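You operate a simulated robot arm through the tools that you are given. There is no shell and no other tool. Be economical: measure what you need, move in short steps, check, and stop when the job is done.

You run a simulated two-armed robot. Do the job below in one go: nothing can be reset, and whatever is moved stays where it is left.

## Task
Label the POST carton RETURN and roll it out on the trolley.
Fine: carton on the upper deck, trolley at the LOADING mark, brake lever back to ON.

Only the result counts: the job must be done as asked and must still hold three seconds after the hand-in. Knocking over, shifting, dropping, spilling or breaking anything else fails it.

## Robot
Two 7-joint arms with two-finger parallel grippers on one trunk, on a base that drives. Base frame: it is fixed to the floor where the robot stands at the start and does not move with it; the origin is under the middle of the robot, x ahead of it, y to its left, z up. Readings come in mm, degrees, newtons and seconds.
The left shoulder is at the start at [50, 165, 1105], the right one opposite. With the tool pointing down near the work surface each hand reaches from about 240 to 700 mm from the robot's upright axis, wherever it stands, measured 20 degrees to its own side. Places, roughly: brake lever with red knob [200, -1700, 700]; grey rail trolley [600, -1600, 500]; label patch on the post carton [700, -600, 1000]; upper deck of the rail trolley [600, -1600, 900]. Payload 3.91 kg a hand.
The TCP of each hand is the grasp point between the finger pads, 30 mm short of the fingertips. In the tool frame z runs along the fingers and y along their closing line. Largest opening 110 mm; finger width 20, thickness 10; the body of the gripper, 48 by 112 mm, starts 55 mm behind the TCP.
Orientation is that of the tool frame in the base frame, as a unit quaternion [x, y, z, w]. With the fingers straight down and closing along the base's y, the tool's x points along the base's -x, its y along +y and its z along -z.

## Interface
- The arms move only by the tool step_arm. It takes "left_moves", "right_moves" or both (then of equal length, played together; a hand with none holds still); each is a list of rows, each an object (a shift or turn left out is 0, a gripper value left out holds the last) with "rot": the turn, a rotation vector about the base's x, y, z in units of 6 degrees (1.0 is 6 degrees), a list of three; "offset": the shift along the base's x, y, z in units of 25 mm (1.0 is 25 mm), a list of three; "grip": the opening in per cent of the stroke, from 0 (shut) to 100 (fully open). In form: [{"rot": [ax, ay, az], "offset": [tx, ty, tz], "grip": grip}, ...]. A call has 1 to 8 rows; each row shifts and turns the commanded pose from where the row before left it. A call with a number of a shift or a turn outside -1 to 1 is refused whole. Rows are played at 5 a second. More than 50 mm and 8.6 degrees between two rows, or a gripper value outside its range, and nothing of the call is played. A pose out of reach is approached as far as the arm can. The call stops where the force on the tool passes 50 N (or 10 N more than at its start, if that is more) or the arm is blocked; 0.2 s more then pass. Each finger travels about 45 mm/s and halts on what it meets, pressing with about 42 N; the grip force reading is that of the motor and also rises with nothing between the fingers. The clock runs only during rows and for 0.2 s after the last one: add rows that do not move to give the fingers time. It gives the time, the measured TCP pose, the force on the tool (base axes), the opening and the grip force at its end, in the units of the frame above (readings bear some noise), with the torque about the TCP (base axes, N m) and any sound that the robot's microphone picked up.
- Cameras (640 x 400 px; columns grow to the right, rows downward): "scene" is now at [109.9, -49, 1301.1]; the picture's right is [-0.53, -0.85, 0.00], its down [-0.26, 0.16, -0.95] and it looks along [0.81, -0.50, -0.31] (base axes); focal length 214 px, centre (320, 200). "left" rides on the left gripper at [72, -17, -103] in its tool frame; the picture's right is [0.23, 0.97, 0.00], its down [-0.76, 0.18, -0.62] and it looks along [-0.61, 0.14, 0.78] (tool axes); focal length 222 px, centre (320, 200). "right" rides on the right gripper at [72, 17, -103] in its tool frame; the picture's right is [-0.23, 0.97, 0.00], its down [-0.76, -0.18, -0.62] and it looks along [-0.61, -0.14, 0.78] (tool axes); focal length 222 px, centre (320, 200). There is no depth. A picture from a camera that has moved, and an enlarged one, comes with that camera's place and axes in the base frame and with its lens.
- grab_frame(camera): a new picture of that camera. The clock stands still meanwhile.
- raise_lower(by): slides the trunk up (or, below 0, down) by that many mm; the arms and the scene camera ride with it, the base frame stays. It gives what a move gives, with no picture.
- steer(legs): drives the robot by 1 to 6 legs, each [ahead, left, turn to the left] in mm, mm and degrees, along the robot's own axes; the way and the turn of a leg run together, so that a leg with both is an arc; at most 1500 mm and 180 degrees a leg. The arms and the cameras ride along, it lands a little off, and it stops where it bumps. It gives what a move gives.
- pan_tilt(pan, tilt): turns the head with the scene camera to pan (to the left, within 80 degrees either way) and tilt (down, from -29 to 69), counted from straight ahead of the robot. It gives what a move gives.
- close_up(camera, box): a new picture of the part [left, top, right, bottom] of that camera's present view, enlarged. The clock stands still meanwhile.
- hand_in(): hands the job in; it is judged then, once.

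Go step by step. Nothing tells you exact positions but the pictures and the camera data: compare them with the known pose of the tool, close in by small moves and look again before you grip or let go. The budget is 120 turns and 92 pictures, counting those below and the enlarged ones. Unless the task says otherwise, let go and move clear before handing in.

The tools are called after "Request:" as name(argument=value, ...) on one line, values as JSON. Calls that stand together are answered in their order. step_arm: Moves the arms, as the interface text tells. Its arguments: {"type":"object","properties":{"left_moves":{"type":"array","items":{"type":"object","properties":{"rot":{"type":"array","items":{"type":"number"}},"offset":{"type":"array","items":{"type":"number"}},"grip":{"type":"number"}}}},"right_moves":{"type":"array","items":{"type":"object","properties":{"rot":{"type":"array","items":{"type":"number"}},"offset":{"type":"array","items":{"type":"number"}},"grip":{"type":"number"}}}}},"required":[]} The other tools are called the same way: raise_lower (by) slides the trunk up or down; steer (legs) drives the base; pan_tilt (pan, tilt) turns the head that bears the scene camera; grab_frame (camera) takes a picture; close_up (camera, box) takes an enlarged picture of a part of a camera's view; hand_in () hands the job in.

At the start:

```text
clock: 0.0
left_eef_pos: [416.4, -15.1, 1192.5]
left_orientation: [-0.001, 1.0, 0.0, 0.0]
left_ft_force: [0.7, 0.3, -0.1]
left_torque: [-0.02, 0.0, 0.01]
left_opening: 110.2
left_grasp_force: 0.1
right_eef_pos: [285.3, -302.3, 1268.6]
right_orientation: [0.0, 1.0, 0.0, 0.0]
right_ft_force: [0.4, 0.2, 0.4]
right_torque: [0.02, -0.01, -0.03]
right_opening: 109.9
right_grasp_force: 0.0
trunk travel left (down, up): [-325.0, 178.0]
robot x, y, heading: [-4.9, 2.8, -0.1]
head pan, tilt: [-31.7, 18.0]
```

scene: 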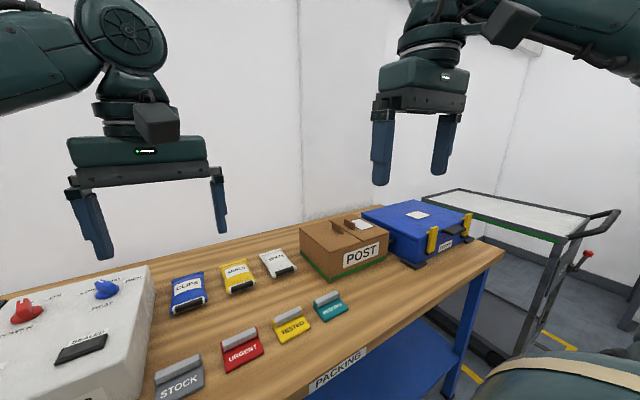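
right: 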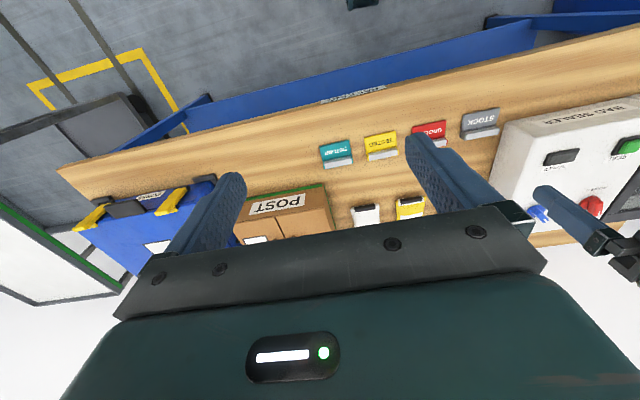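
left: 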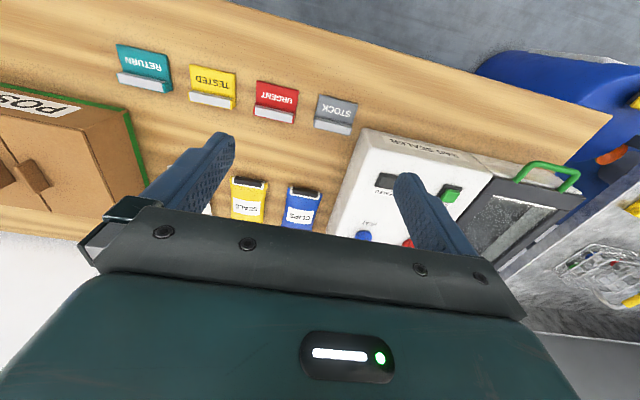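

I see the bench with the POST carton, four tags (STOCK, URGENT, TESTED, RETURN), and the trolley to the far right. I'll zoom in on the carton, the tags and the trolley.

Request:
close_up(camera="scene", box=[220, 190, 480, 350])

Request:
close_up(camera="scene", box=[400, 170, 640, 380])

Request:
close_up(camera="left", box=[0, 20, 260, 220])

```text
2.46 times, centred on (350, 270) of scene
camera zoom: at [109.9, -49.0, 1301.1], right [-0.53, -0.85, 0.0], down [-0.26, 0.16, -0.95], along [0.81, -0.5, -0.31], focal length 528 px, centre (246, 28)
```

zoom: 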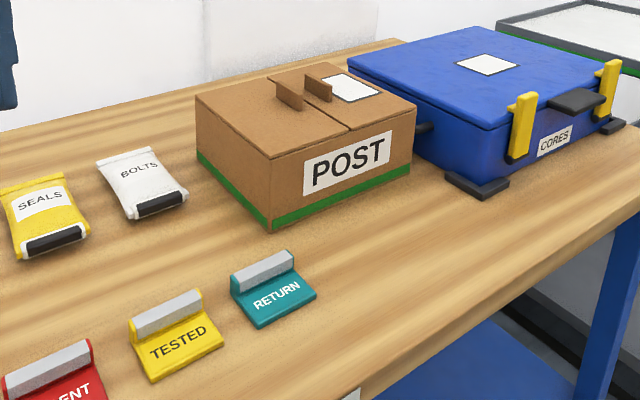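

```text
1.90 times, centred on (520, 275) of scene
camera zoom: at [109.9, -49.0, 1301.1], right [-0.53, -0.85, 0.0], down [-0.26, 0.16, -0.95], along [0.81, -0.5, -0.31], focal length 408 px, centre (-61, 57)
```

zoom: 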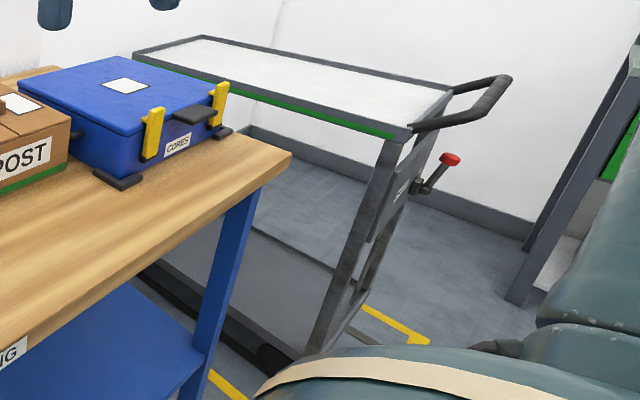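

```text
2.00 times, centred on (130, 120) of left
camera zoom: at [343.3, -33.2, 1296.7], right [-0.23, 0.97, 0.0], down [0.76, 0.18, 0.62], along [0.61, 0.14, -0.78], focal length 444 px, centre (700, 360)
```

zoom: 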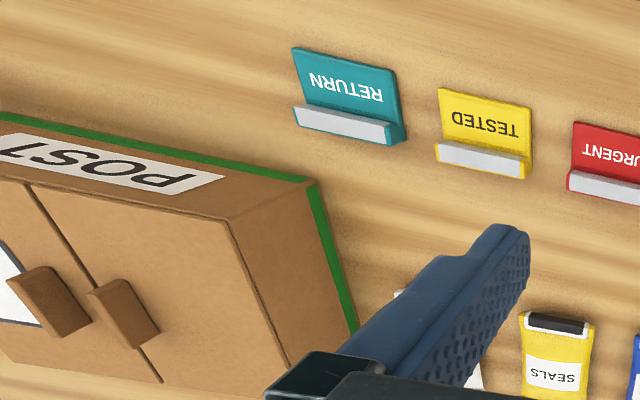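

The carton has a white patch and two tab handles on its lid; the RETURN tag has a grey grip bar. I'll look around to the right for the trolley, rail and LOADING mark.

Request:
pan_tilt(pan=-72, tilt=25)

Request:
grab_frame(camera="scene")

```text
clock: 1.1
left_eef_pos: [416.3, -16.4, 1193.0]
left_orientation: [0.0, 1.0, 0.0, 0.001]
left_ft_force: [-0.1, 0.6, 0.5]
left_torque: [0.02, -0.02, 0.01]
left_opening: 109.9
left_grasp_force: 0.1
right_eef_pos: [284.6, -304.1, 1268.4]
right_orientation: [0.0, 1.0, 0.0, 0.0]
right_ft_force: [-0.6, -0.2, 0.2]
right_torque: [0.01, -0.01, 0.04]
right_opening: 110.1
right_grasp_force: 0.1
trunk travel left (down, up): [-325.0, 178.0]
robot x, y, heading: [1.5, -5.6, 0.1]
head pan, tilt: [-72.0, 25.0]
```

```text
85 pictures are left
camera scene: at [59.0, -87.5, 1289.8], right [-0.95, -0.31, 0.0], down [-0.13, 0.4, -0.91], along [0.28, -0.86, -0.42], focal length 214 px, centre (320, 200)
```

scene: 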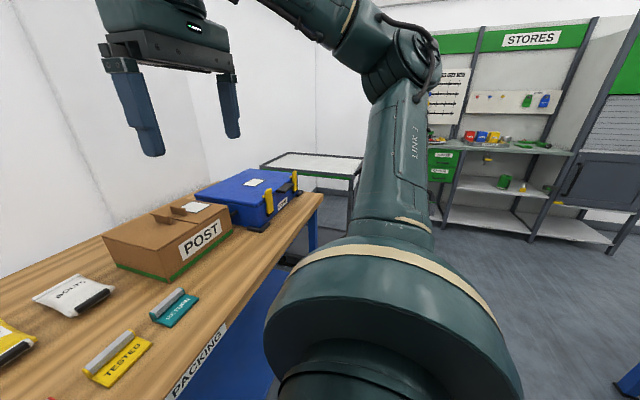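

The rail trolley is past the bench's right end. I put the RETURN tag's bar at about [488, -303, 887], long side along y. I'm bringing the right hand over it and looking down.

Request:
step_arm(right_moves=[{"offset": [1, 0, -1]}, {"offset": [1, 0, -1]}, {"offset": [1, 0, -1]}, {"offset": [1, 0, -1]}, {"offset": [1, 0, -1]}, {"offset": [1, 0, -1]}, {"offset": [1, 0, -1]}, {"offset": [1, 0, -1]}])

Request:
grab_frame(camera="right")

Request:
pan_tilt(pan=-40, tilt=30)

Request:
grab_frame(camera="scene")

```text
clock: 2.9
left_eef_pos: [417.0, -15.2, 1194.1]
left_orientation: [0.0, 1.0, 0.0, 0.0]
left_ft_force: [-0.1, 0.3, -0.2]
left_torque: [0.0, 0.0, 0.04]
left_opening: 110.1
left_grasp_force: 0.1
right_eef_pos: [484.4, -304.1, 1066.9]
right_orientation: [-0.001, 1.0, 0.0, 0.0]
right_ft_force: [-0.2, -0.7, 0.1]
right_torque: [0.01, -0.03, 0.01]
right_opening: 110.0
right_grasp_force: 0.0
trunk travel left (down, up): [-325.0, 178.0]
robot x, y, heading: [-0.4, 0.6, -0.0]
head pan, tilt: [-72.0, 25.0]
```

```text
84 pictures are left
camera right: at [412.3, -285.8, 1171.8], right [0.23, 0.97, 0.0], down [0.76, -0.18, 0.62], along [0.61, -0.14, -0.78], focal length 222 px, centre (320, 200)
```

right: 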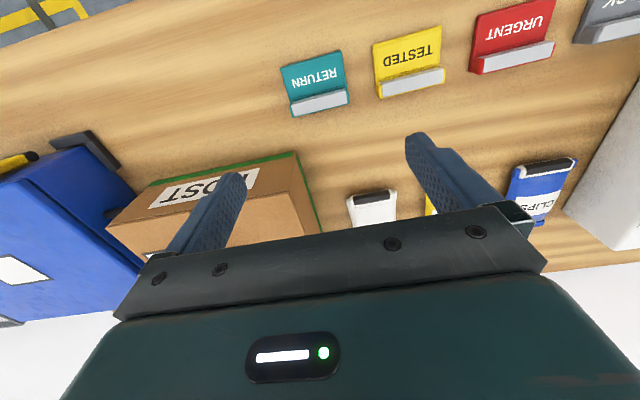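

```text
clock: 3.8
left_eef_pos: [415.9, -15.2, 1193.2]
left_orientation: [0.0, 1.0, 0.0, -0.001]
left_ft_force: [0.3, -0.2, -0.1]
left_torque: [-0.02, -0.06, -0.03]
left_opening: 109.9
left_grasp_force: 0.1
right_eef_pos: [483.1, -303.3, 1069.1]
right_orientation: [0.0, 1.0, 0.0, 0.0]
right_ft_force: [0.6, 0.0, -0.9]
right_torque: [0.03, 0.02, 0.01]
right_opening: 110.1
right_grasp_force: 0.1
trunk travel left (down, up): [-325.0, 178.0]
robot x, y, heading: [-3.0, -1.7, 0.3]
head pan, tilt: [-40.0, 30.0]
```

```text
83 pictures are left
camera scene: at [99.7, -58.1, 1281.9], right [-0.64, -0.77, 0.0], down [-0.38, 0.32, -0.87], along [0.66, -0.56, -0.5], focal length 214 px, centre (320, 200)
```

scene: 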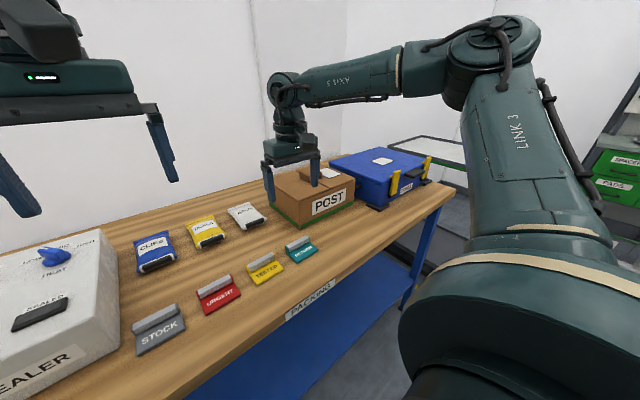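

The tag bar is confirmed near [488, -301, 889]. Before choosing a grasp, I want a top view of the carton lid.

Request:
step_arm(right_moves=[{"offset": [0, -1, 1]}, {"offset": [0, -1, 1]}, {"offset": [0, -1, 1]}, {"offset": [0, -1, 1]}, {"offset": [0, -1, 0]}, {"offset": [0, -1, 0]}, {"offset": [0, -1, 0]}, {"offset": [0, -1, 0]}])

Request:
grab_frame(camera="right")

```text
clock: 5.6
left_eef_pos: [416.5, -15.7, 1193.6]
left_orientation: [0.0, 1.0, 0.0, -0.001]
left_ft_force: [-0.3, 0.1, -0.8]
left_torque: [0.04, 0.01, 0.02]
left_opening: 110.2
left_grasp_force: 0.0
right_eef_pos: [462.6, -468.9, 1151.8]
right_orientation: [0.002, 1.0, -0.001, 0.001]
right_ft_force: [-0.4, -0.9, 0.1]
right_torque: [0.02, 0.03, 0.02]
right_opening: 110.1
right_grasp_force: 0.1
right hand out of reach, approached as far as the arm can: row 6, 7, 8
trunk travel left (down, up): [-325.0, 178.0]
robot x, y, heading: [-1.8, -2.3, -0.0]
head pan, tilt: [-40.0, 30.0]
```

```text
82 pictures are left
camera right: at [389.8, -450.8, 1256.4], right [0.23, 0.97, 0.0], down [0.76, -0.18, 0.62], along [0.61, -0.14, -0.78], focal length 222 px, centre (320, 200)
```

right: 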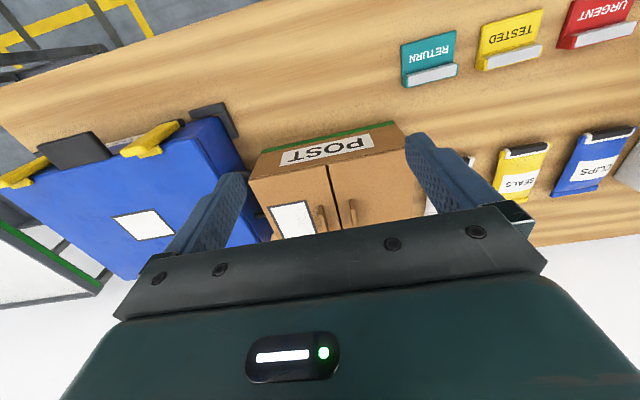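

Request:
close_up(camera="right", box=[220, 110, 440, 245])

Request:
close_up(camera="right", box=[380, 0, 640, 160])

```text
2.91 times, centred on (330, 178) of right
camera zoom: at [389.8, -450.8, 1256.4], right [0.23, 0.97, 0.0], down [0.76, -0.18, 0.62], along [0.61, -0.14, -0.78], focal length 646 px, centre (291, 266)
```

zoom: 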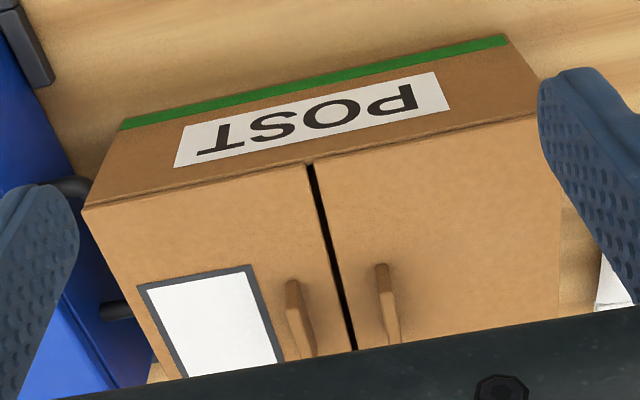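

```text
2.46 times, centred on (510, 80) of right
camera zoom: at [389.8, -450.8, 1256.4], right [0.23, 0.97, 0.0], down [0.76, -0.18, 0.62], along [0.61, -0.14, -0.78], focal length 547 px, centre (-148, 495)
```

zoom: 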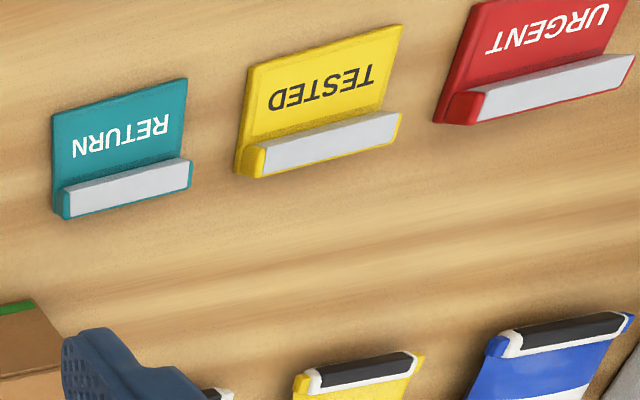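

The lid has two tabs flanking the slit (a natural y-closing carry grip) and the patch sits just to the right of them. I'll grip the tag bar by its long sides, so I rotate the right hand 90° while returning over the tag.

Request:
step_arm(right_moves=[{"rot": [0, 0, -1], "offset": [0, 0.8, -0.3]}, {"rot": [0, 0, -1], "offset": [0, 0.8, -0.3]}, {"rot": [0, 0, -1], "offset": [0, 0.8, -0.3]}, {"rot": [0, 0, -1], "offset": [0, 0.8, -0.3]}, {"rot": [0, 0, -1], "offset": [0, 0.8, -0.3]}, {"rot": [0, 0, -1], "offset": [0, 0.8, -0.3]}, {"rot": [0, 0, -1], "offset": [0, 0.8, -0.3]}, {"rot": [0, 0, -1], "offset": [0, 0.8, -0.3]}])

Request:
step_arm(right_moves=[{"rot": [0, 0, -1], "offset": [0, 0, -0.5]}, {"rot": [0, 0, -1], "offset": [0, 0, -0.5]}, {"rot": [0, 0, -1], "offset": [0, 0, -0.5]}, {"rot": [0, 0, -1], "offset": [0, 0, -0.5]}, {"rot": [0, 0, -1], "offset": [0, 0, -0.5]}, {"rot": [0, 0, -1], "offset": [0, 0, -0.5]}, {"rot": [0, 0, -1], "offset": [0, 0, -0.5]}])

Request:
grab_frame(camera="right")

```text
clock: 7.4
left_eef_pos: [415.4, -14.7, 1192.9]
left_orientation: [0.0, 1.0, 0.0, 0.0]
left_ft_force: [0.3, 0.2, -0.4]
left_torque: [0.04, 0.01, 0.03]
left_opening: 110.0
left_grasp_force: 0.0
right_eef_pos: [463.3, -308.0, 1092.9]
right_orientation: [0.409, 0.913, 0.0, 0.0]
right_ft_force: [1.0, 0.1, 0.0]
right_torque: [0.0, 0.0, 0.01]
right_opening: 110.1
right_grasp_force: 0.1
trunk travel left (down, up): [-325.0, 178.0]
robot x, y, heading: [0.7, 2.4, 0.3]
head pan, tilt: [-40.0, 30.0]
```

```text
clock: 9.0
left_eef_pos: [416.2, -16.1, 1192.7]
left_orientation: [0.0, 1.0, -0.001, 0.001]
left_ft_force: [-0.1, -0.4, 0.5]
left_torque: [0.01, -0.01, 0.0]
left_opening: 110.1
left_grasp_force: 0.0
right_eef_pos: [462.6, -307.3, 1005.2]
right_orientation: [0.708, 0.707, 0.0, 0.0]
right_ft_force: [0.2, 0.7, -0.6]
right_torque: [-0.02, 0.0, -0.01]
right_opening: 110.4
right_grasp_force: 0.0
trunk travel left (down, up): [-325.0, 178.0]
robot x, y, heading: [-0.9, 2.4, -0.1]
head pan, tilt: [-40.0, 30.0]
```

```text
79 pictures are left
camera right: at [479.7, -234.6, 1108.7], right [0.97, -0.23, 0.0], down [-0.18, -0.76, 0.62], along [-0.14, -0.61, -0.78], focal length 222 px, centre (320, 200)
```

right: 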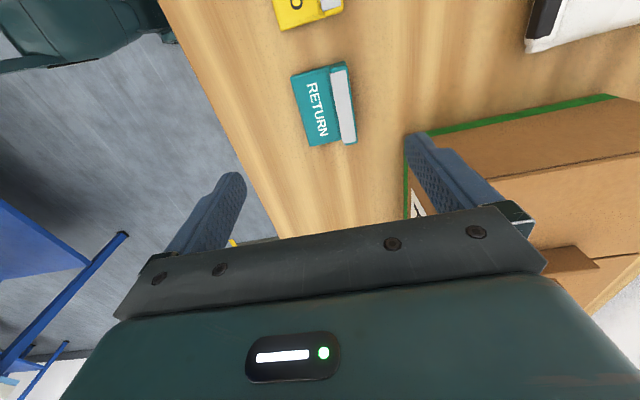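

The bar centre works out to [488, -300] again. I'll centre on it, narrow the opening and go down most of the way.

Request:
step_arm(right_moves=[{"offset": [1, 0.3, 0], "grip": 45}, {"offset": [0, 0, -0.8]}, {"offset": [0, 0, -0.8]}, {"offset": [0, 0, -0.8]}, {"offset": [0, 0, 0]}])

Request:
grab_frame(camera="right")

Request:
close_up(camera="scene", box=[230, 150, 390, 270])

```text
clock: 10.2
left_eef_pos: [417.7, -15.8, 1193.8]
left_orientation: [0.0, 1.0, 0.0, 0.001]
left_ft_force: [0.4, -0.4, 0.2]
left_torque: [0.02, 0.0, 0.0]
left_opening: 110.1
left_grasp_force: 0.0
right_eef_pos: [488.2, -301.2, 944.5]
right_orientation: [0.708, 0.706, 0.0, 0.001]
right_ft_force: [-0.2, -0.8, 0.0]
right_torque: [-0.03, 0.01, -0.01]
right_opening: 49.4
right_grasp_force: 0.1
trunk travel left (down, up): [-325.0, 178.0]
robot x, y, heading: [-2.3, 0.4, -0.0]
head pan, tilt: [-40.0, 30.0]
```

```text
78 pictures are left
camera right: at [504.6, -227.3, 1048.9], right [0.97, -0.23, 0.0], down [-0.18, -0.76, 0.62], along [-0.14, -0.61, -0.78], focal length 222 px, centre (320, 200)
```

right: 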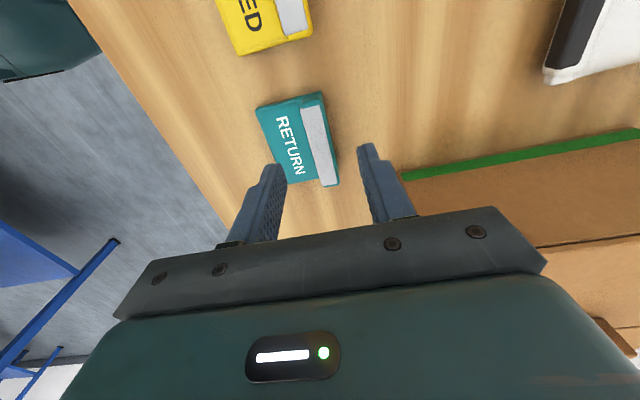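

```text
3.33 times, centred on (310, 210) of scene
camera zoom: at [99.7, -58.0, 1281.9], right [-0.64, -0.77, 0.0], down [-0.38, 0.32, -0.87], along [0.66, -0.56, -0.5], focal length 715 px, centre (353, 167)
```

zoom: 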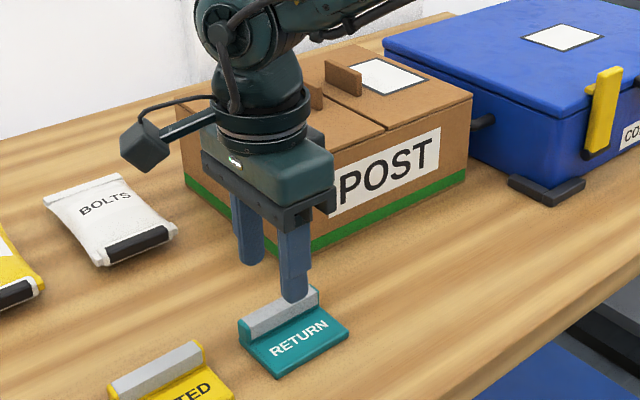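

The fingers straddle the bar, and the table is around z≈860, so there's enough depth. I'm going down a further 40 mm in small steps, then closing.

Request:
step_arm(right_moves=[{"offset": [0, 0, -0.4]}, {"offset": [0, 0, -0.4]}, {"offset": [0, 0, -0.4]}, {"offset": [0, 0, -0.4]}])

Request:
close_up(camera="scene", box=[270, 200, 350, 270])

```text
clock: 11.2
left_eef_pos: [416.1, -15.0, 1193.2]
left_orientation: [0.0, 1.0, 0.0, 0.0]
left_ft_force: [-0.1, -1.0, -1.0]
left_torque: [0.03, 0.0, 0.0]
left_opening: 109.9
left_grasp_force: 0.1
right_eef_pos: [488.0, -300.4, 904.2]
right_orientation: [0.707, 0.707, 0.0, 0.0]
right_ft_force: [0.0, -0.1, 0.3]
right_torque: [-0.02, 0.01, -0.02]
right_opening: 49.5
right_grasp_force: 0.1
trunk travel left (down, up): [-325.0, 178.0]
robot x, y, heading: [-1.4, 0.5, 0.1]
head pan, tilt: [-40.0, 30.0]
```

```text
5.71 times, centred on (310, 235) of scene
camera zoom: at [99.9, -58.1, 1281.8], right [-0.64, -0.77, 0.0], down [-0.38, 0.32, -0.87], along [0.66, -0.56, -0.5], focal length 1226 px, centre (377, 0)
```

zoom: 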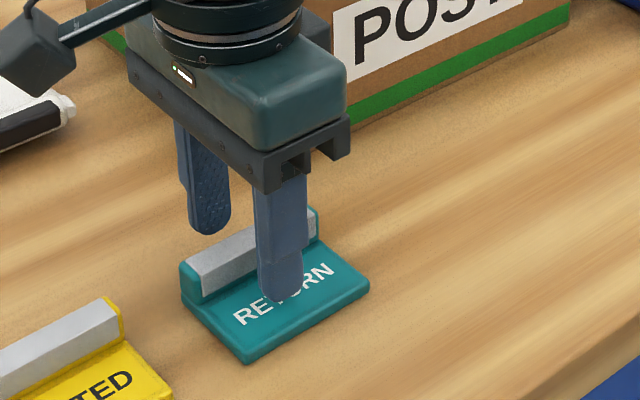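

The near fingertip hangs just above the plate and the bar is between the fingers. I'm closing now.

Request:
step_arm(right_moves=[{"grip": 0}, {}, {}, {}, {}])

Request:
close_up(camera="scene", box=[270, 200, 350, 270])

```text
clock: 12.4
left_eef_pos: [416.5, -15.0, 1193.7]
left_orientation: [0.0, 1.0, 0.0, -0.001]
left_ft_force: [0.0, 0.3, 0.8]
left_torque: [-0.02, 0.0, -0.03]
left_opening: 110.2
left_grasp_force: 0.0
right_eef_pos: [488.1, -301.2, 904.5]
right_orientation: [0.707, 0.707, -0.001, 0.001]
right_ft_force: [-0.4, 0.7, 0.0]
right_torque: [-0.02, 0.0, 0.01]
right_opening: 14.8
right_grasp_force: 41.6
trunk travel left (down, up): [-325.0, 178.0]
robot x, y, heading: [-0.3, -2.9, -0.2]
head pan, tilt: [-40.0, 30.0]
```

```text
5.71 times, centred on (310, 235) of scene
camera zoom: at [99.8, -58.0, 1281.8], right [-0.64, -0.77, 0.0], down [-0.38, 0.32, -0.87], along [0.66, -0.56, -0.5], focal length 1226 px, centre (377, 0)
```

zoom: 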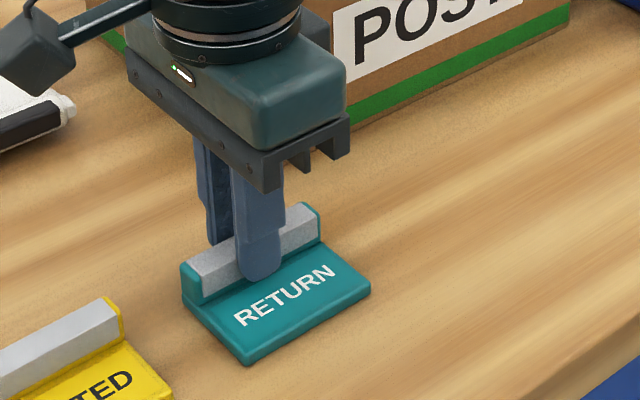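

The bar is held at 14.8 mm. I'm lifting it clear.

Request:
step_arm(right_moves=[{"offset": [0, 0, 0.6]}, {"offset": [0, 0, 1]}, {"offset": [0, 0, 1]}, {"offset": [0, 0, 1]}, {"offset": [-0.4, 0, 1]}, {"offset": [-1, 0, 1]}, {"offset": [-1, 0, 1]}, {"offset": [-1, 0, 1]}])

Request:
grab_frame(camera="scene")

```text
clock: 14.2
left_eef_pos: [415.6, -16.1, 1194.5]
left_orientation: [0.0, 1.0, 0.001, -0.001]
left_ft_force: [-1.3, 0.6, 0.2]
left_torque: [0.01, 0.0, 0.01]
left_opening: 110.1
left_grasp_force: 0.0
right_eef_pos: [404.1, -300.3, 1094.9]
right_orientation: [0.707, 0.707, 0.0, 0.0]
right_ft_force: [0.3, -0.8, -1.3]
right_torque: [0.03, -0.03, 0.02]
right_opening: 14.6
right_grasp_force: 41.8
trunk travel left (down, up): [-325.0, 178.0]
robot x, y, heading: [0.9, -0.8, -0.0]
head pan, tilt: [-40.0, 30.0]
```

```text
74 pictures are left
camera scene: at [99.2, -58.1, 1281.9], right [-0.64, -0.77, 0.0], down [-0.38, 0.32, -0.87], along [0.66, -0.56, -0.5], focal length 214 px, centre (320, 200)
```

scene: 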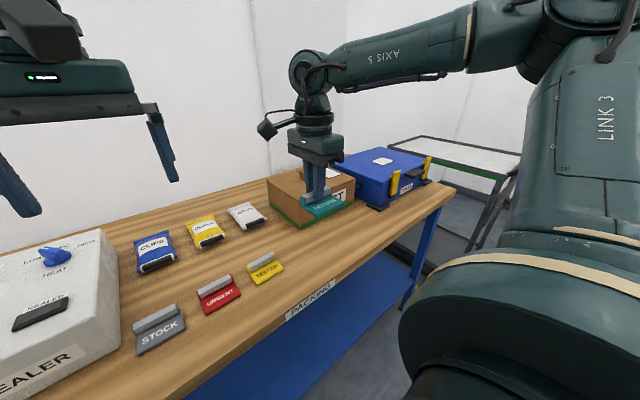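

The tag is in hand and its spot on the table is free. I'm strafing right to face the carton.

Request:
steer(legs=[[0, -400, 0]])

Request:
pan_tilt(pan=-20, tilt=35)

Request:
grab_frame(camera="scene")

Request:
grab_frame(camera="left")

```text
clock: 18.3
left_eef_pos: [417.9, -418.2, 1192.2]
left_orientation: [-0.002, 1.0, 0.0, -0.001]
left_ft_force: [-0.3, -0.2, -0.6]
left_torque: [0.03, 0.02, -0.03]
left_opening: 110.3
left_grasp_force: 0.0
right_eef_pos: [406.6, -703.6, 1094.2]
right_orientation: [0.706, 0.708, 0.0, -0.001]
right_ft_force: [0.2, -0.1, -0.2]
right_torque: [0.0, 0.01, -0.01]
right_opening: 14.5
right_grasp_force: 42.0
trunk travel left (down, up): [-325.0, 178.0]
robot x, y, heading: [-1.2, -397.7, 0.1]
head pan, tilt: [-40.0, 30.0]
```

```text
clock: 19.2
left_eef_pos: [417.2, -417.3, 1195.0]
left_orientation: [-0.003, 1.0, -0.001, 0.0]
left_ft_force: [-0.2, -0.4, -0.2]
left_torque: [0.01, 0.03, 0.01]
left_opening: 109.9
left_grasp_force: 0.1
right_eef_pos: [404.3, -702.4, 1094.4]
right_orientation: [0.706, 0.708, 0.0, 0.0]
right_ft_force: [0.5, 0.2, -0.2]
right_torque: [0.03, 0.03, 0.01]
right_opening: 14.5
right_grasp_force: 41.8
trunk travel left (down, up): [-325.0, 178.0]
robot x, y, heading: [3.6, -405.1, 0.2]
head pan, tilt: [-20.0, 35.0]
```

```text
73 pictures are left
camera scene: at [114.1, -433.8, 1274.1], right [-0.34, -0.94, 0.0], down [-0.54, 0.19, -0.82], along [0.77, -0.28, -0.57], focal length 214 px, centre (320, 200)
```

scene: 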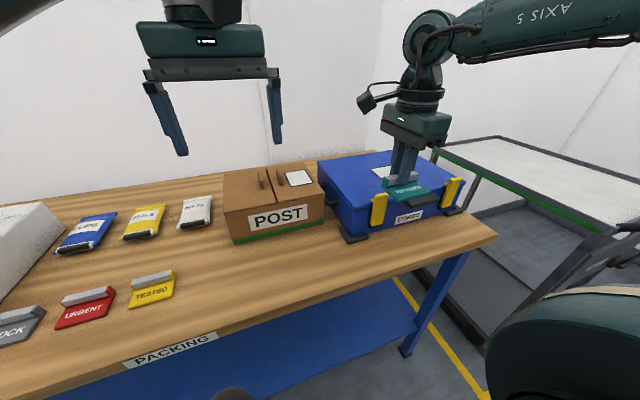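

```text
72 pictures are left
camera left: at [344.2, -436.0, 1296.7], right [-0.23, 0.97, 0.0], down [0.76, 0.18, 0.62], along [0.61, 0.14, -0.78], focal length 222 px, centre (320, 200)
```

left: 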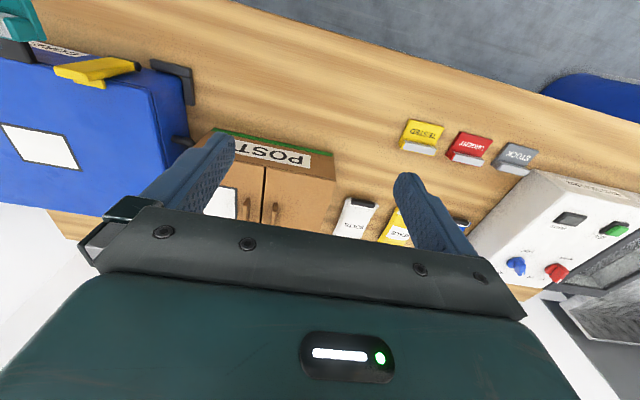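

The carton is in clear view now. I'll zoom in to measure its patch and tabs.

Request:
close_up(camera="scene", box=[215, 155, 335, 250])

Request:
close_up(camera="left", box=[160, 120, 340, 240])

```text
4.21 times, centred on (275, 202) of scene
camera zoom: at [114.1, -433.8, 1274.1], right [-0.34, -0.94, 0.0], down [-0.54, 0.19, -0.82], along [0.77, -0.28, -0.57], focal length 903 px, centre (510, 190)
```

zoom: 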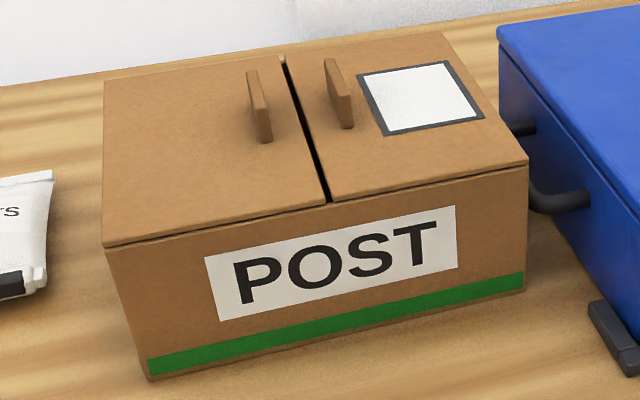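

```text
3.33 times, centred on (250, 180) of left
camera zoom: at [344.2, -436.0, 1296.7], right [-0.23, 0.97, 0.0], down [0.76, 0.18, 0.62], along [0.61, 0.14, -0.78], focal length 740 px, centre (553, 267)
```

zoom: 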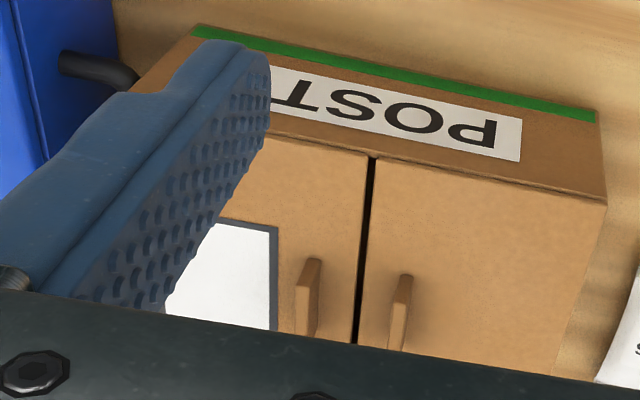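

The patch centre is about [658, -562] on a lid at z≈967; it measures roughly 94 (x) × 68 (y), while the tag is about 75 × 52. The tag should therefore lie with its bar along x, on the side away from the tabs. I'll try turning the hand another -90°.

Request:
step_arm(right_moves=[{"rot": [0, 0, -1], "offset": [0, 0, 0.3]}, {"rot": [0, 0, -1], "offset": [0, 0, 0.3]}, {"rot": [0, 0, -1], "offset": [0, 0, 0.3]}, {"rot": [0, 0, -1]}, {"rot": [0, 0, -1]}, {"rot": [0, 0, -1]}, {"rot": [0, 0, -1]}, {"rot": [0, 0, -1]}])

Request:
step_arm(right_moves=[{"rot": [0, 0, -1]}, {"rot": [0, 0, -1]}, {"rot": [0, 0, -1]}, {"rot": [0, 0, -1]}, {"rot": [0, 0, -1]}, {"rot": [0, 0, -1]}, {"rot": [0, 0, -1]}])

```text
clock: 21.0
left_eef_pos: [417.8, -418.1, 1194.1]
left_orientation: [-0.002, 1.0, 0.0, 0.0]
left_ft_force: [1.1, 0.7, 0.7]
left_torque: [-0.02, 0.0, -0.02]
left_opening: 110.3
left_grasp_force: 0.1
right_eef_pos: [406.4, -703.3, 1119.3]
right_orientation: [0.934, 0.358, 0.0, 0.0]
right_ft_force: [-0.6, 0.1, -0.4]
right_torque: [0.01, -0.01, -0.01]
right_opening: 14.6
right_grasp_force: 41.7
trunk travel left (down, up): [-325.0, 178.0]
robot x, y, heading: [1.9, -406.8, 0.2]
head pan, tilt: [-20.0, 35.0]
```

```text
clock: 22.6
left_eef_pos: [416.4, -417.9, 1193.3]
left_orientation: [-0.002, 1.0, 0.0, 0.0]
left_ft_force: [-0.3, -1.1, -0.1]
left_torque: [0.0, -0.01, -0.05]
left_opening: 110.3
left_grasp_force: 0.0
right_eef_pos: [405.7, -702.5, 1116.6]
right_orientation: [1.0, 0.001, 0.0, 0.0]
right_ft_force: [-0.1, 0.5, 0.1]
right_torque: [0.01, 0.01, 0.01]
right_opening: 14.4
right_grasp_force: 41.9
trunk travel left (down, up): [-325.0, 178.0]
robot x, y, heading: [-2.5, -403.9, 0.2]
head pan, tilt: [-20.0, 35.0]
```

The rotation works. I'm moving the tag over the patch and the left hand out of the way.

Request:
step_arm(right_moves=[{"offset": [1, 0.3, 0]}, {"offset": [1, 0.3, 0]}, {"offset": [1, 0.5, 0]}, {"offset": [1, 0.5, 0]}, {"offset": [1, 0.5, 0]}, {"offset": [1, 0.8, -0.3]}, {"offset": [1, 1, -0.5]}, {"offset": [1, 1, -0.5]}], left_moves=[{"offset": [-0.5, 1, 0]}, {"offset": [-0.5, 1, 0]}, {"offset": [-0.5, 1, 0]}, {"offset": [-0.5, 1, 0]}, {"offset": [-0.5, 1, 0]}, {"offset": [0, 1, 0]}, {"offset": [0, 1, 0]}, {"offset": [0, 0, 0]}])

Request:
step_arm(right_moves=[{"offset": [1, 0, 0]}, {"offset": [1, 0, 0]}, {}])

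Request:
grab_frame(camera="scene")

Request:
grab_frame(camera="right")

```text
clock: 24.4
left_eef_pos: [353.9, -242.7, 1194.0]
left_orientation: [-0.001, 1.0, 0.001, 0.0]
left_ft_force: [-0.6, -0.1, -0.1]
left_torque: [-0.02, 0.01, -0.06]
left_opening: 109.8
left_grasp_force: 0.1
right_eef_pos: [545.5, -620.0, 1074.4]
right_orientation: [1.0, 0.001, 0.0, 0.0]
right_ft_force: [0.9, -0.2, 0.2]
right_torque: [-0.03, -0.02, -0.03]
right_opening: 14.3
right_grasp_force: 42.0
right hand out of reach, approached as far as the arm can: row 6, 7, 8
trunk travel left (down, up): [-325.0, 178.0]
robot x, y, heading: [0.6, -403.6, 0.2]
head pan, tilt: [-20.0, 35.0]
```

```text
clock: 25.2
left_eef_pos: [353.4, -242.7, 1194.0]
left_orientation: [-0.002, 1.0, 0.0, 0.0]
left_ft_force: [0.1, -0.3, -0.4]
left_torque: [-0.01, -0.03, 0.0]
left_opening: 109.8
left_grasp_force: 0.0
right_eef_pos: [561.3, -641.1, 1067.4]
right_orientation: [1.0, 0.002, 0.001, -0.001]
right_ft_force: [-0.8, -0.1, 1.0]
right_torque: [-0.04, 0.0, 0.0]
right_opening: 14.3
right_grasp_force: 42.6
right hand out of reach, approached as far as the arm can: row 1, 2
trunk travel left (down, up): [-325.0, 178.0]
robot x, y, heading: [2.0, -403.1, 0.1]
head pan, tilt: [-20.0, 35.0]
```

```text
69 pictures are left
camera scene: at [114.1, -433.7, 1274.1], right [-0.34, -0.94, 0.0], down [-0.54, 0.19, -0.82], along [0.77, -0.28, -0.57], focal length 214 px, centre (320, 200)
```

scene: 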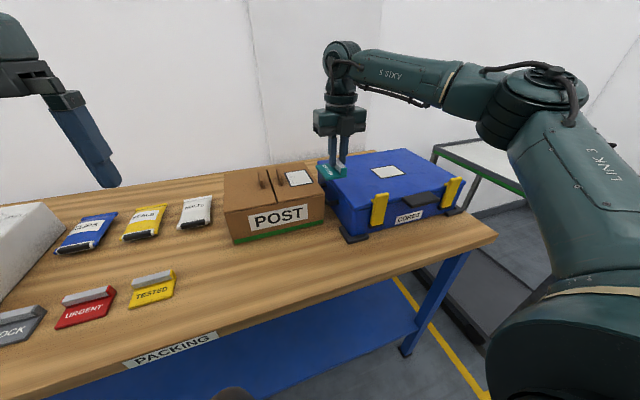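

```text
68 pictures are left
camera right: at [632.1, -656.6, 1171.7], right [-0.22, -0.97, 0.0], down [-0.76, 0.17, 0.62], along [-0.61, 0.14, -0.78], focal length 222 px, centre (320, 200)
```

right: 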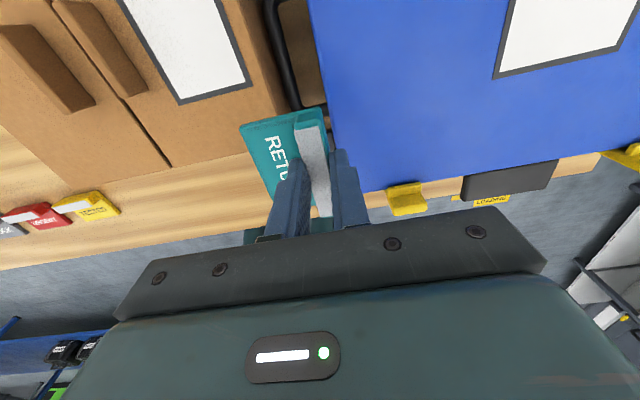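

The reach falls short at this hand height. Raising the trunk will bring the shoulder level with the wrist and buy reach.

Request:
raise_lower(by=150)

Request:
step_arm(right_moves=[{"offset": [0.5, 0.5, -1]}, {"offset": [1, 0.5, -1]}, {"offset": [1, 0.5, -1]}, {"offset": [1, 0.8, -1]}, {"offset": [0.4, 0.2, -1]}, {}])

```text
clock: 26.9
left_eef_pos: [354.2, -242.4, 1342.7]
left_orientation: [-0.002, 1.0, 0.0, 0.0]
left_ft_force: [-0.4, 0.1, 0.9]
left_torque: [-0.03, -0.01, 0.03]
left_opening: 110.0
left_grasp_force: 0.1
right_eef_pos: [561.3, -640.5, 1217.6]
right_orientation: [1.0, 0.002, 0.001, 0.0]
right_ft_force: [0.4, -0.1, 0.9]
right_torque: [-0.01, 0.0, -0.01]
right_opening: 14.5
right_grasp_force: 41.8
trunk travel left (down, up): [-475.0, 28.0]
robot x, y, heading: [2.2, -401.0, 0.1]
head pan, tilt: [-20.0, 35.0]
```

```text
clock: 28.3
left_eef_pos: [354.0, -243.9, 1343.1]
left_orientation: [-0.002, 1.0, 0.0, 0.0]
left_ft_force: [0.1, 0.2, -0.1]
left_torque: [0.0, 0.04, -0.03]
left_opening: 110.2
left_grasp_force: 0.1
right_eef_pos: [555.2, -637.0, 1100.5]
right_orientation: [1.0, 0.001, 0.002, -0.001]
right_ft_force: [-0.4, -0.8, 0.6]
right_torque: [-0.02, -0.01, -0.01]
right_opening: 14.3
right_grasp_force: 42.4
right hand out of reach, approached as far as the arm can: row 1, 2, 3, 4, 5
trunk travel left (down, up): [-475.0, 28.0]
robot x, y, heading: [-0.1, -405.1, 0.3]
head pan, tilt: [-20.0, 35.0]
```

It isn't height; it's a wrist limit in that turned pose. I'll go back the other way, giving standard orientation with the bar on the tab side. There is about 15 mm of finger clearance there, which will do.

Request:
step_arm(right_moves=[{"rot": [0, 0, 1], "offset": [-1, 0, 0.5]}, {"rot": [0, 0, 1], "offset": [-1, 0, 0.5]}, {"rot": [0, 0, 1], "offset": [-1, 0, 0]}, {"rot": [0, 0, 1], "offset": [-1, 0, 0]}, {"rot": [0, 0, 1], "offset": [-1, 0, 0]}, {"rot": [0, 0, 1]}, {"rot": [0, 0, 1]}, {"rot": [0, 0, 1]}])

Request:
step_arm(right_moves=[{"rot": [0, 0, 1]}, {"rot": [0, 0, 1]}, {"rot": [0, 0, 1]}, {"rot": [0, 0, 1]}, {"rot": [0, 0, 1]}, {"rot": [0, 0, 1]}, {"rot": [0, 0, 1]}, {"rot": [0, 0, 1]}])

Request:
step_arm(right_moves=[{"rot": [0, 0, 1]}, {"rot": [0, 0, 1]}, {"rot": [0, 0, 1]}, {"rot": [0, 0, 1]}, {"rot": [0, 0, 1]}, {"rot": [0, 0, 1]}, {"rot": [0, 0, 1]}, {"rot": [0, 0, 1]}])

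Request:
step_arm(right_moves=[{"rot": [0, 0, 1]}, {"rot": [0, 0, 1]}, {"rot": [0, 0, 1]}, {"rot": [0, 0, 1]}, {"rot": [0, 0, 1]}, {"rot": [0, 0, 1]}])

```text
clock: 30.1
left_eef_pos: [352.9, -242.4, 1343.8]
left_orientation: [-0.003, 1.0, 0.0, 0.0]
left_ft_force: [-0.5, 0.1, -0.2]
left_torque: [0.02, 0.02, -0.01]
left_opening: 109.9
left_grasp_force: 0.0
right_eef_pos: [431.8, -636.9, 1126.9]
right_orientation: [0.913, 0.409, 0.001, -0.002]
right_ft_force: [0.8, 0.0, -0.9]
right_torque: [-0.03, -0.02, -0.01]
right_opening: 14.6
right_grasp_force: 41.7
trunk travel left (down, up): [-475.0, 28.0]
robot x, y, heading: [0.1, -402.9, 0.3]
head pan, tilt: [-20.0, 35.0]
```

```text
clock: 31.9
left_eef_pos: [355.1, -243.9, 1344.3]
left_orientation: [-0.002, 1.0, 0.0, -0.001]
left_ft_force: [-0.7, -0.2, 0.0]
left_torque: [-0.03, 0.0, 0.0]
left_opening: 110.1
left_grasp_force: 0.1
right_eef_pos: [431.0, -636.5, 1125.5]
right_orientation: [0.667, 0.745, 0.0, -0.001]
right_ft_force: [0.1, 0.8, 0.0]
right_torque: [-0.01, -0.01, 0.01]
right_opening: 14.5
right_grasp_force: 42.1
trunk travel left (down, up): [-475.0, 28.0]
robot x, y, heading: [-3.1, -402.6, 0.6]
head pan, tilt: [-20.0, 35.0]
```

```text
clock: 33.7
left_eef_pos: [354.1, -242.6, 1344.3]
left_orientation: [-0.003, 1.0, 0.0, -0.001]
left_ft_force: [-0.5, -0.1, 0.1]
left_torque: [-0.01, 0.0, -0.05]
left_opening: 109.8
left_grasp_force: 0.2
right_eef_pos: [430.4, -638.3, 1126.3]
right_orientation: [0.306, 0.952, -0.001, 0.0]
right_ft_force: [-0.2, 0.4, 0.5]
right_torque: [-0.01, -0.03, 0.01]
right_opening: 14.5
right_grasp_force: 42.1
trunk travel left (down, up): [-475.0, 28.0]
robot x, y, heading: [3.2, -401.9, 0.2]
head pan, tilt: [-20.0, 35.0]
```

```text
clock: 35.1
left_eef_pos: [354.9, -241.5, 1343.5]
left_orientation: [-0.003, 1.0, -0.001, -0.001]
left_ft_force: [-0.7, -0.9, -0.8]
left_torque: [0.02, -0.04, 0.0]
left_opening: 110.0
left_grasp_force: 0.1
right_eef_pos: [430.4, -637.6, 1125.4]
right_orientation: [-0.003, 1.0, -0.002, -0.001]
right_ft_force: [0.4, -0.6, -0.1]
right_torque: [-0.01, -0.01, 0.02]
right_opening: 14.5
right_grasp_force: 41.6
trunk travel left (down, up): [-475.0, 28.0]
robot x, y, heading: [1.0, -406.3, 0.2]
head pan, tilt: [-20.0, 35.0]
```

Now at standard orientation. I'm moving over the patch, to TCP target [658, -547].

Request:
step_arm(right_moves=[{"offset": [1, 0.3, 0]}, {"offset": [1, 0.3, 0]}, {"offset": [1, 0.5, 0]}, {"offset": [1, 0.5, 0]}, {"offset": [1, 0.5, 0]}, {"offset": [1, 0.5, -0.5]}, {"offset": [1, 0.5, -0.5]}, {"offset": [1, 0.5, -0.5]}])

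Request:
step_arm(right_moves=[{"offset": [1, 0, 0]}, {"offset": [0.1, 0, 0]}])

Request:
close_up(camera="scene", box=[200, 180, 400, 350])

Request:
grab_frame(camera="right")

```text
clock: 36.9
left_eef_pos: [355.0, -243.3, 1343.5]
left_orientation: [-0.002, 1.0, 0.001, 0.0]
left_ft_force: [0.2, -0.2, -1.0]
left_torque: [-0.03, -0.01, 0.0]
left_opening: 110.1
left_grasp_force: 0.1
right_eef_pos: [541.5, -616.2, 1107.9]
right_orientation: [-0.002, 1.0, 0.001, -0.001]
right_ft_force: [-0.6, -0.1, -0.1]
right_torque: [0.02, 0.01, -0.01]
right_opening: 14.4
right_grasp_force: 42.6
right hand out of reach, approached as far as the arm can: row 5, 6, 7, 8
trunk travel left (down, up): [-475.0, 28.0]
robot x, y, heading: [-6.0, -405.6, 0.2]
head pan, tilt: [-20.0, 35.0]
```

```text
clock: 37.5
left_eef_pos: [353.4, -242.0, 1343.0]
left_orientation: [-0.003, 1.0, 0.0, -0.001]
left_ft_force: [-0.4, 0.1, -0.4]
left_torque: [0.03, 0.02, -0.04]
left_opening: 110.1
left_grasp_force: 0.0
right_eef_pos: [551.1, -625.9, 1110.6]
right_orientation: [-0.002, 1.0, -0.001, -0.002]
right_ft_force: [0.7, -0.8, -0.3]
right_torque: [0.03, 0.0, -0.01]
right_opening: 14.5
right_grasp_force: 41.7
right hand out of reach, approached as far as the arm can: row 1
trunk travel left (down, up): [-475.0, 28.0]
robot x, y, heading: [4.2, -402.7, 0.2]
head pan, tilt: [-20.0, 35.0]
```

```text
2.35 times, centred on (300, 265) of scene
camera zoom: at [114.0, -433.6, 1424.1], right [-0.34, -0.94, 0.0], down [-0.54, 0.19, -0.82], along [0.77, -0.28, -0.57], focal length 505 px, centre (367, 47)
```

zoom: 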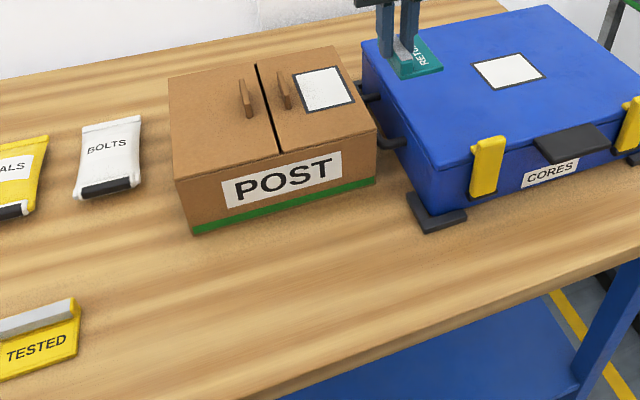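

```text
66 pictures are left
camera right: at [477.7, -609.4, 1215.0], right [0.22, 0.97, 0.0], down [0.76, -0.17, 0.62], along [0.61, -0.14, -0.78], focal length 222 px, centre (320, 200)
```

right: 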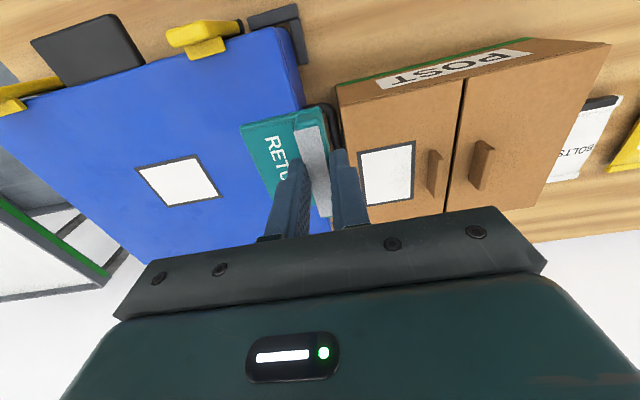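

The right arm won't swing inward past about 200 mm right of the robot's centreline, so I should stand further left and closer. I'll check the clearance to the bench front.

Request:
pan_tilt(pan=0, tilt=69)

Request:
grab_frame(camera="scene")

```text
clock: 38.5
left_eef_pos: [354.4, -243.0, 1343.5]
left_orientation: [-0.002, 1.0, 0.0, 0.0]
left_ft_force: [0.6, 0.0, -0.2]
left_torque: [0.0, -0.01, 0.02]
left_opening: 109.9
left_grasp_force: 0.1
right_eef_pos: [550.5, -627.3, 1111.1]
right_orientation: [-0.001, 1.0, 0.0, 0.0]
right_ft_force: [0.3, 0.5, -0.3]
right_torque: [0.0, -0.02, -0.03]
right_opening: 14.3
right_grasp_force: 42.2
trunk travel left (down, up): [-475.0, 28.0]
robot x, y, heading: [0.8, -403.3, 0.2]
head pan, tilt: [0.0, 68.8]
```

```text
65 pictures are left
camera scene: at [87.2, -403.7, 1380.4], right [0.0, -1.0, 0.0], down [-0.93, 0.0, -0.36], along [0.36, 0.0, -0.93], focal length 214 px, centre (320, 200)
```

scene: 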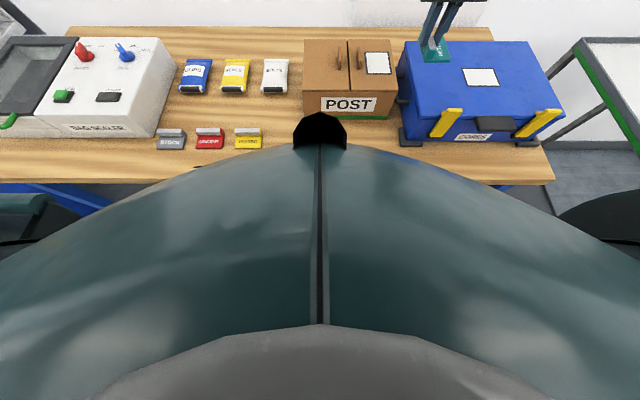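

The chest blocks the lower view. I'll drive 100 mm left and a cautious 40 mm forward; the tag at z≈1066 stays well above the lid.

Request:
steer(legs=[[0, 100, 0], [40, 0, 0]])

Request:
pan_tilt(pan=-30, tilt=40)

Request:
step_arm(right_moves=[{"offset": [0.5, 0, -0.5]}, {"offset": [0.5, 0, -0.5]}, {"offset": [0.5, 0, -0.5]}, {"offset": [0.5, 0, 0]}])

Request:
grab_frame(camera="scene")

```text
clock: 40.5
left_eef_pos: [395.0, -142.6, 1341.8]
left_orientation: [-0.002, 1.0, 0.0, -0.001]
left_ft_force: [0.4, -0.3, -0.6]
left_torque: [-0.01, 0.01, 0.03]
left_opening: 109.8
left_grasp_force: 0.1
right_eef_pos: [591.7, -526.7, 1109.4]
right_orientation: [-0.001, 1.0, 0.0, 0.0]
right_ft_force: [0.6, -1.4, -0.5]
right_torque: [0.01, 0.05, 0.0]
right_opening: 14.8
right_grasp_force: 41.9
trunk travel left (down, up): [-475.0, 28.0]
robot x, y, heading: [41.1, -305.1, 0.4]
head pan, tilt: [0.0, 68.8]
```

```text
clock: 41.5
left_eef_pos: [393.7, -142.8, 1344.0]
left_orientation: [-0.002, 1.0, -0.001, -0.001]
left_ft_force: [-0.3, -0.2, 1.0]
left_torque: [-0.01, 0.03, -0.03]
left_opening: 109.9
left_grasp_force: 0.1
right_eef_pos: [589.4, -526.2, 1111.0]
right_orientation: [-0.002, 1.0, 0.0, -0.002]
right_ft_force: [0.4, 0.0, -1.3]
right_torque: [0.01, 0.0, 0.0]
right_opening: 14.7
right_grasp_force: 42.1
trunk travel left (down, up): [-475.0, 28.0]
robot x, y, heading: [40.3, -305.9, 0.1]
head pan, tilt: [-30.0, 40.0]
```

```text
clock: 42.5
left_eef_pos: [392.7, -142.4, 1343.7]
left_orientation: [-0.001, 1.0, 0.0, 0.0]
left_ft_force: [-0.4, 0.1, -0.2]
left_torque: [0.01, 0.0, 0.02]
left_opening: 110.1
left_grasp_force: 0.0
right_eef_pos: [598.1, -551.5, 1085.1]
right_orientation: [-0.002, 1.0, 0.0, 0.0]
right_ft_force: [-1.0, -0.7, -0.4]
right_torque: [0.0, -0.02, 0.01]
right_opening: 14.5
right_grasp_force: 42.0
right hand out of reach, approached as far as the arm can: row 1, 2, 3, 4
trunk travel left (down, up): [-475.0, 28.0]
robot x, y, heading: [42.6, -304.8, 0.3]
head pan, tilt: [-30.0, 40.0]
```

```text
64 pictures are left
camera scene: at [144.6, -346.6, 1416.5], right [-0.5, -0.87, 0.0], down [-0.56, 0.32, -0.77], along [0.66, -0.38, -0.64], focal length 214 px, centre (320, 200)
```

scene: 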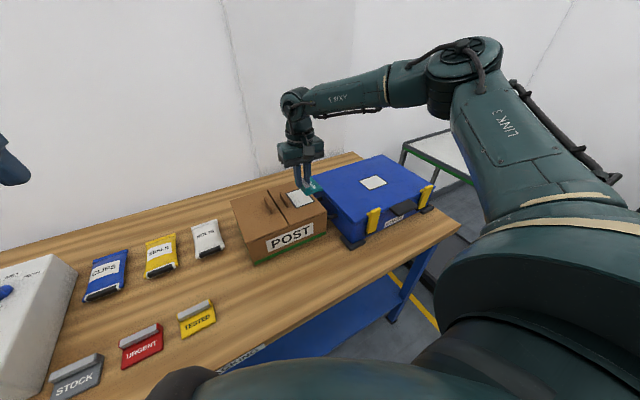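

The target is within the stated reach when low, so I'll descend first and then extend.

Request:
step_arm(right_moves=[{"offset": [-0.5, 0.1, -0.5]}, {"offset": [0, 0.1, -0.7]}, {"offset": [0, 0, -0.7]}])

Request:
step_arm(right_moves=[{"offset": [0.5, 0, 0]}, {"offset": [0.5, 0, 0]}, {"offset": [0.5, 0, 0]}, {"offset": [0.5, 0, 0]}, {"offset": [0.5, 0, 0]}])

```text
clock: 43.3
left_eef_pos: [394.0, -143.4, 1343.6]
left_orientation: [-0.002, 1.0, 0.0, 0.0]
left_ft_force: [-0.4, 0.3, -0.6]
left_torque: [-0.01, 0.02, 0.02]
left_opening: 110.3
left_grasp_force: 0.1
right_eef_pos: [580.6, -550.3, 1040.7]
right_orientation: [-0.001, 1.0, 0.001, 0.001]
right_ft_force: [-0.2, 0.6, -0.6]
right_torque: [0.03, 0.01, 0.01]
right_opening: 14.6
right_grasp_force: 42.0
right hand out of reach, approached as far as the arm can: row 3
trunk travel left (down, up): [-475.0, 28.0]
robot x, y, heading: [43.5, -302.7, 0.2]
head pan, tilt: [-30.0, 40.0]
```

```text
clock: 44.5
left_eef_pos: [393.9, -143.4, 1342.5]
left_orientation: [-0.002, 1.0, 0.0, 0.001]
left_ft_force: [-0.3, 0.8, 0.4]
left_torque: [0.0, -0.03, 0.03]
left_opening: 109.8
left_grasp_force: 0.0
right_eef_pos: [599.4, -571.8, 1059.4]
right_orientation: [-0.002, 1.0, 0.0, 0.001]
right_ft_force: [1.3, -0.4, -0.6]
right_torque: [0.0, 0.0, -0.02]
right_opening: 14.5
right_grasp_force: 41.7
right hand out of reach, approached as far as the arm can: row 1, 2, 3, 4, 5
trunk travel left (down, up): [-475.0, 28.0]
robot x, y, heading: [37.0, -307.4, 0.2]
head pan, tilt: [-30.0, 40.0]
```

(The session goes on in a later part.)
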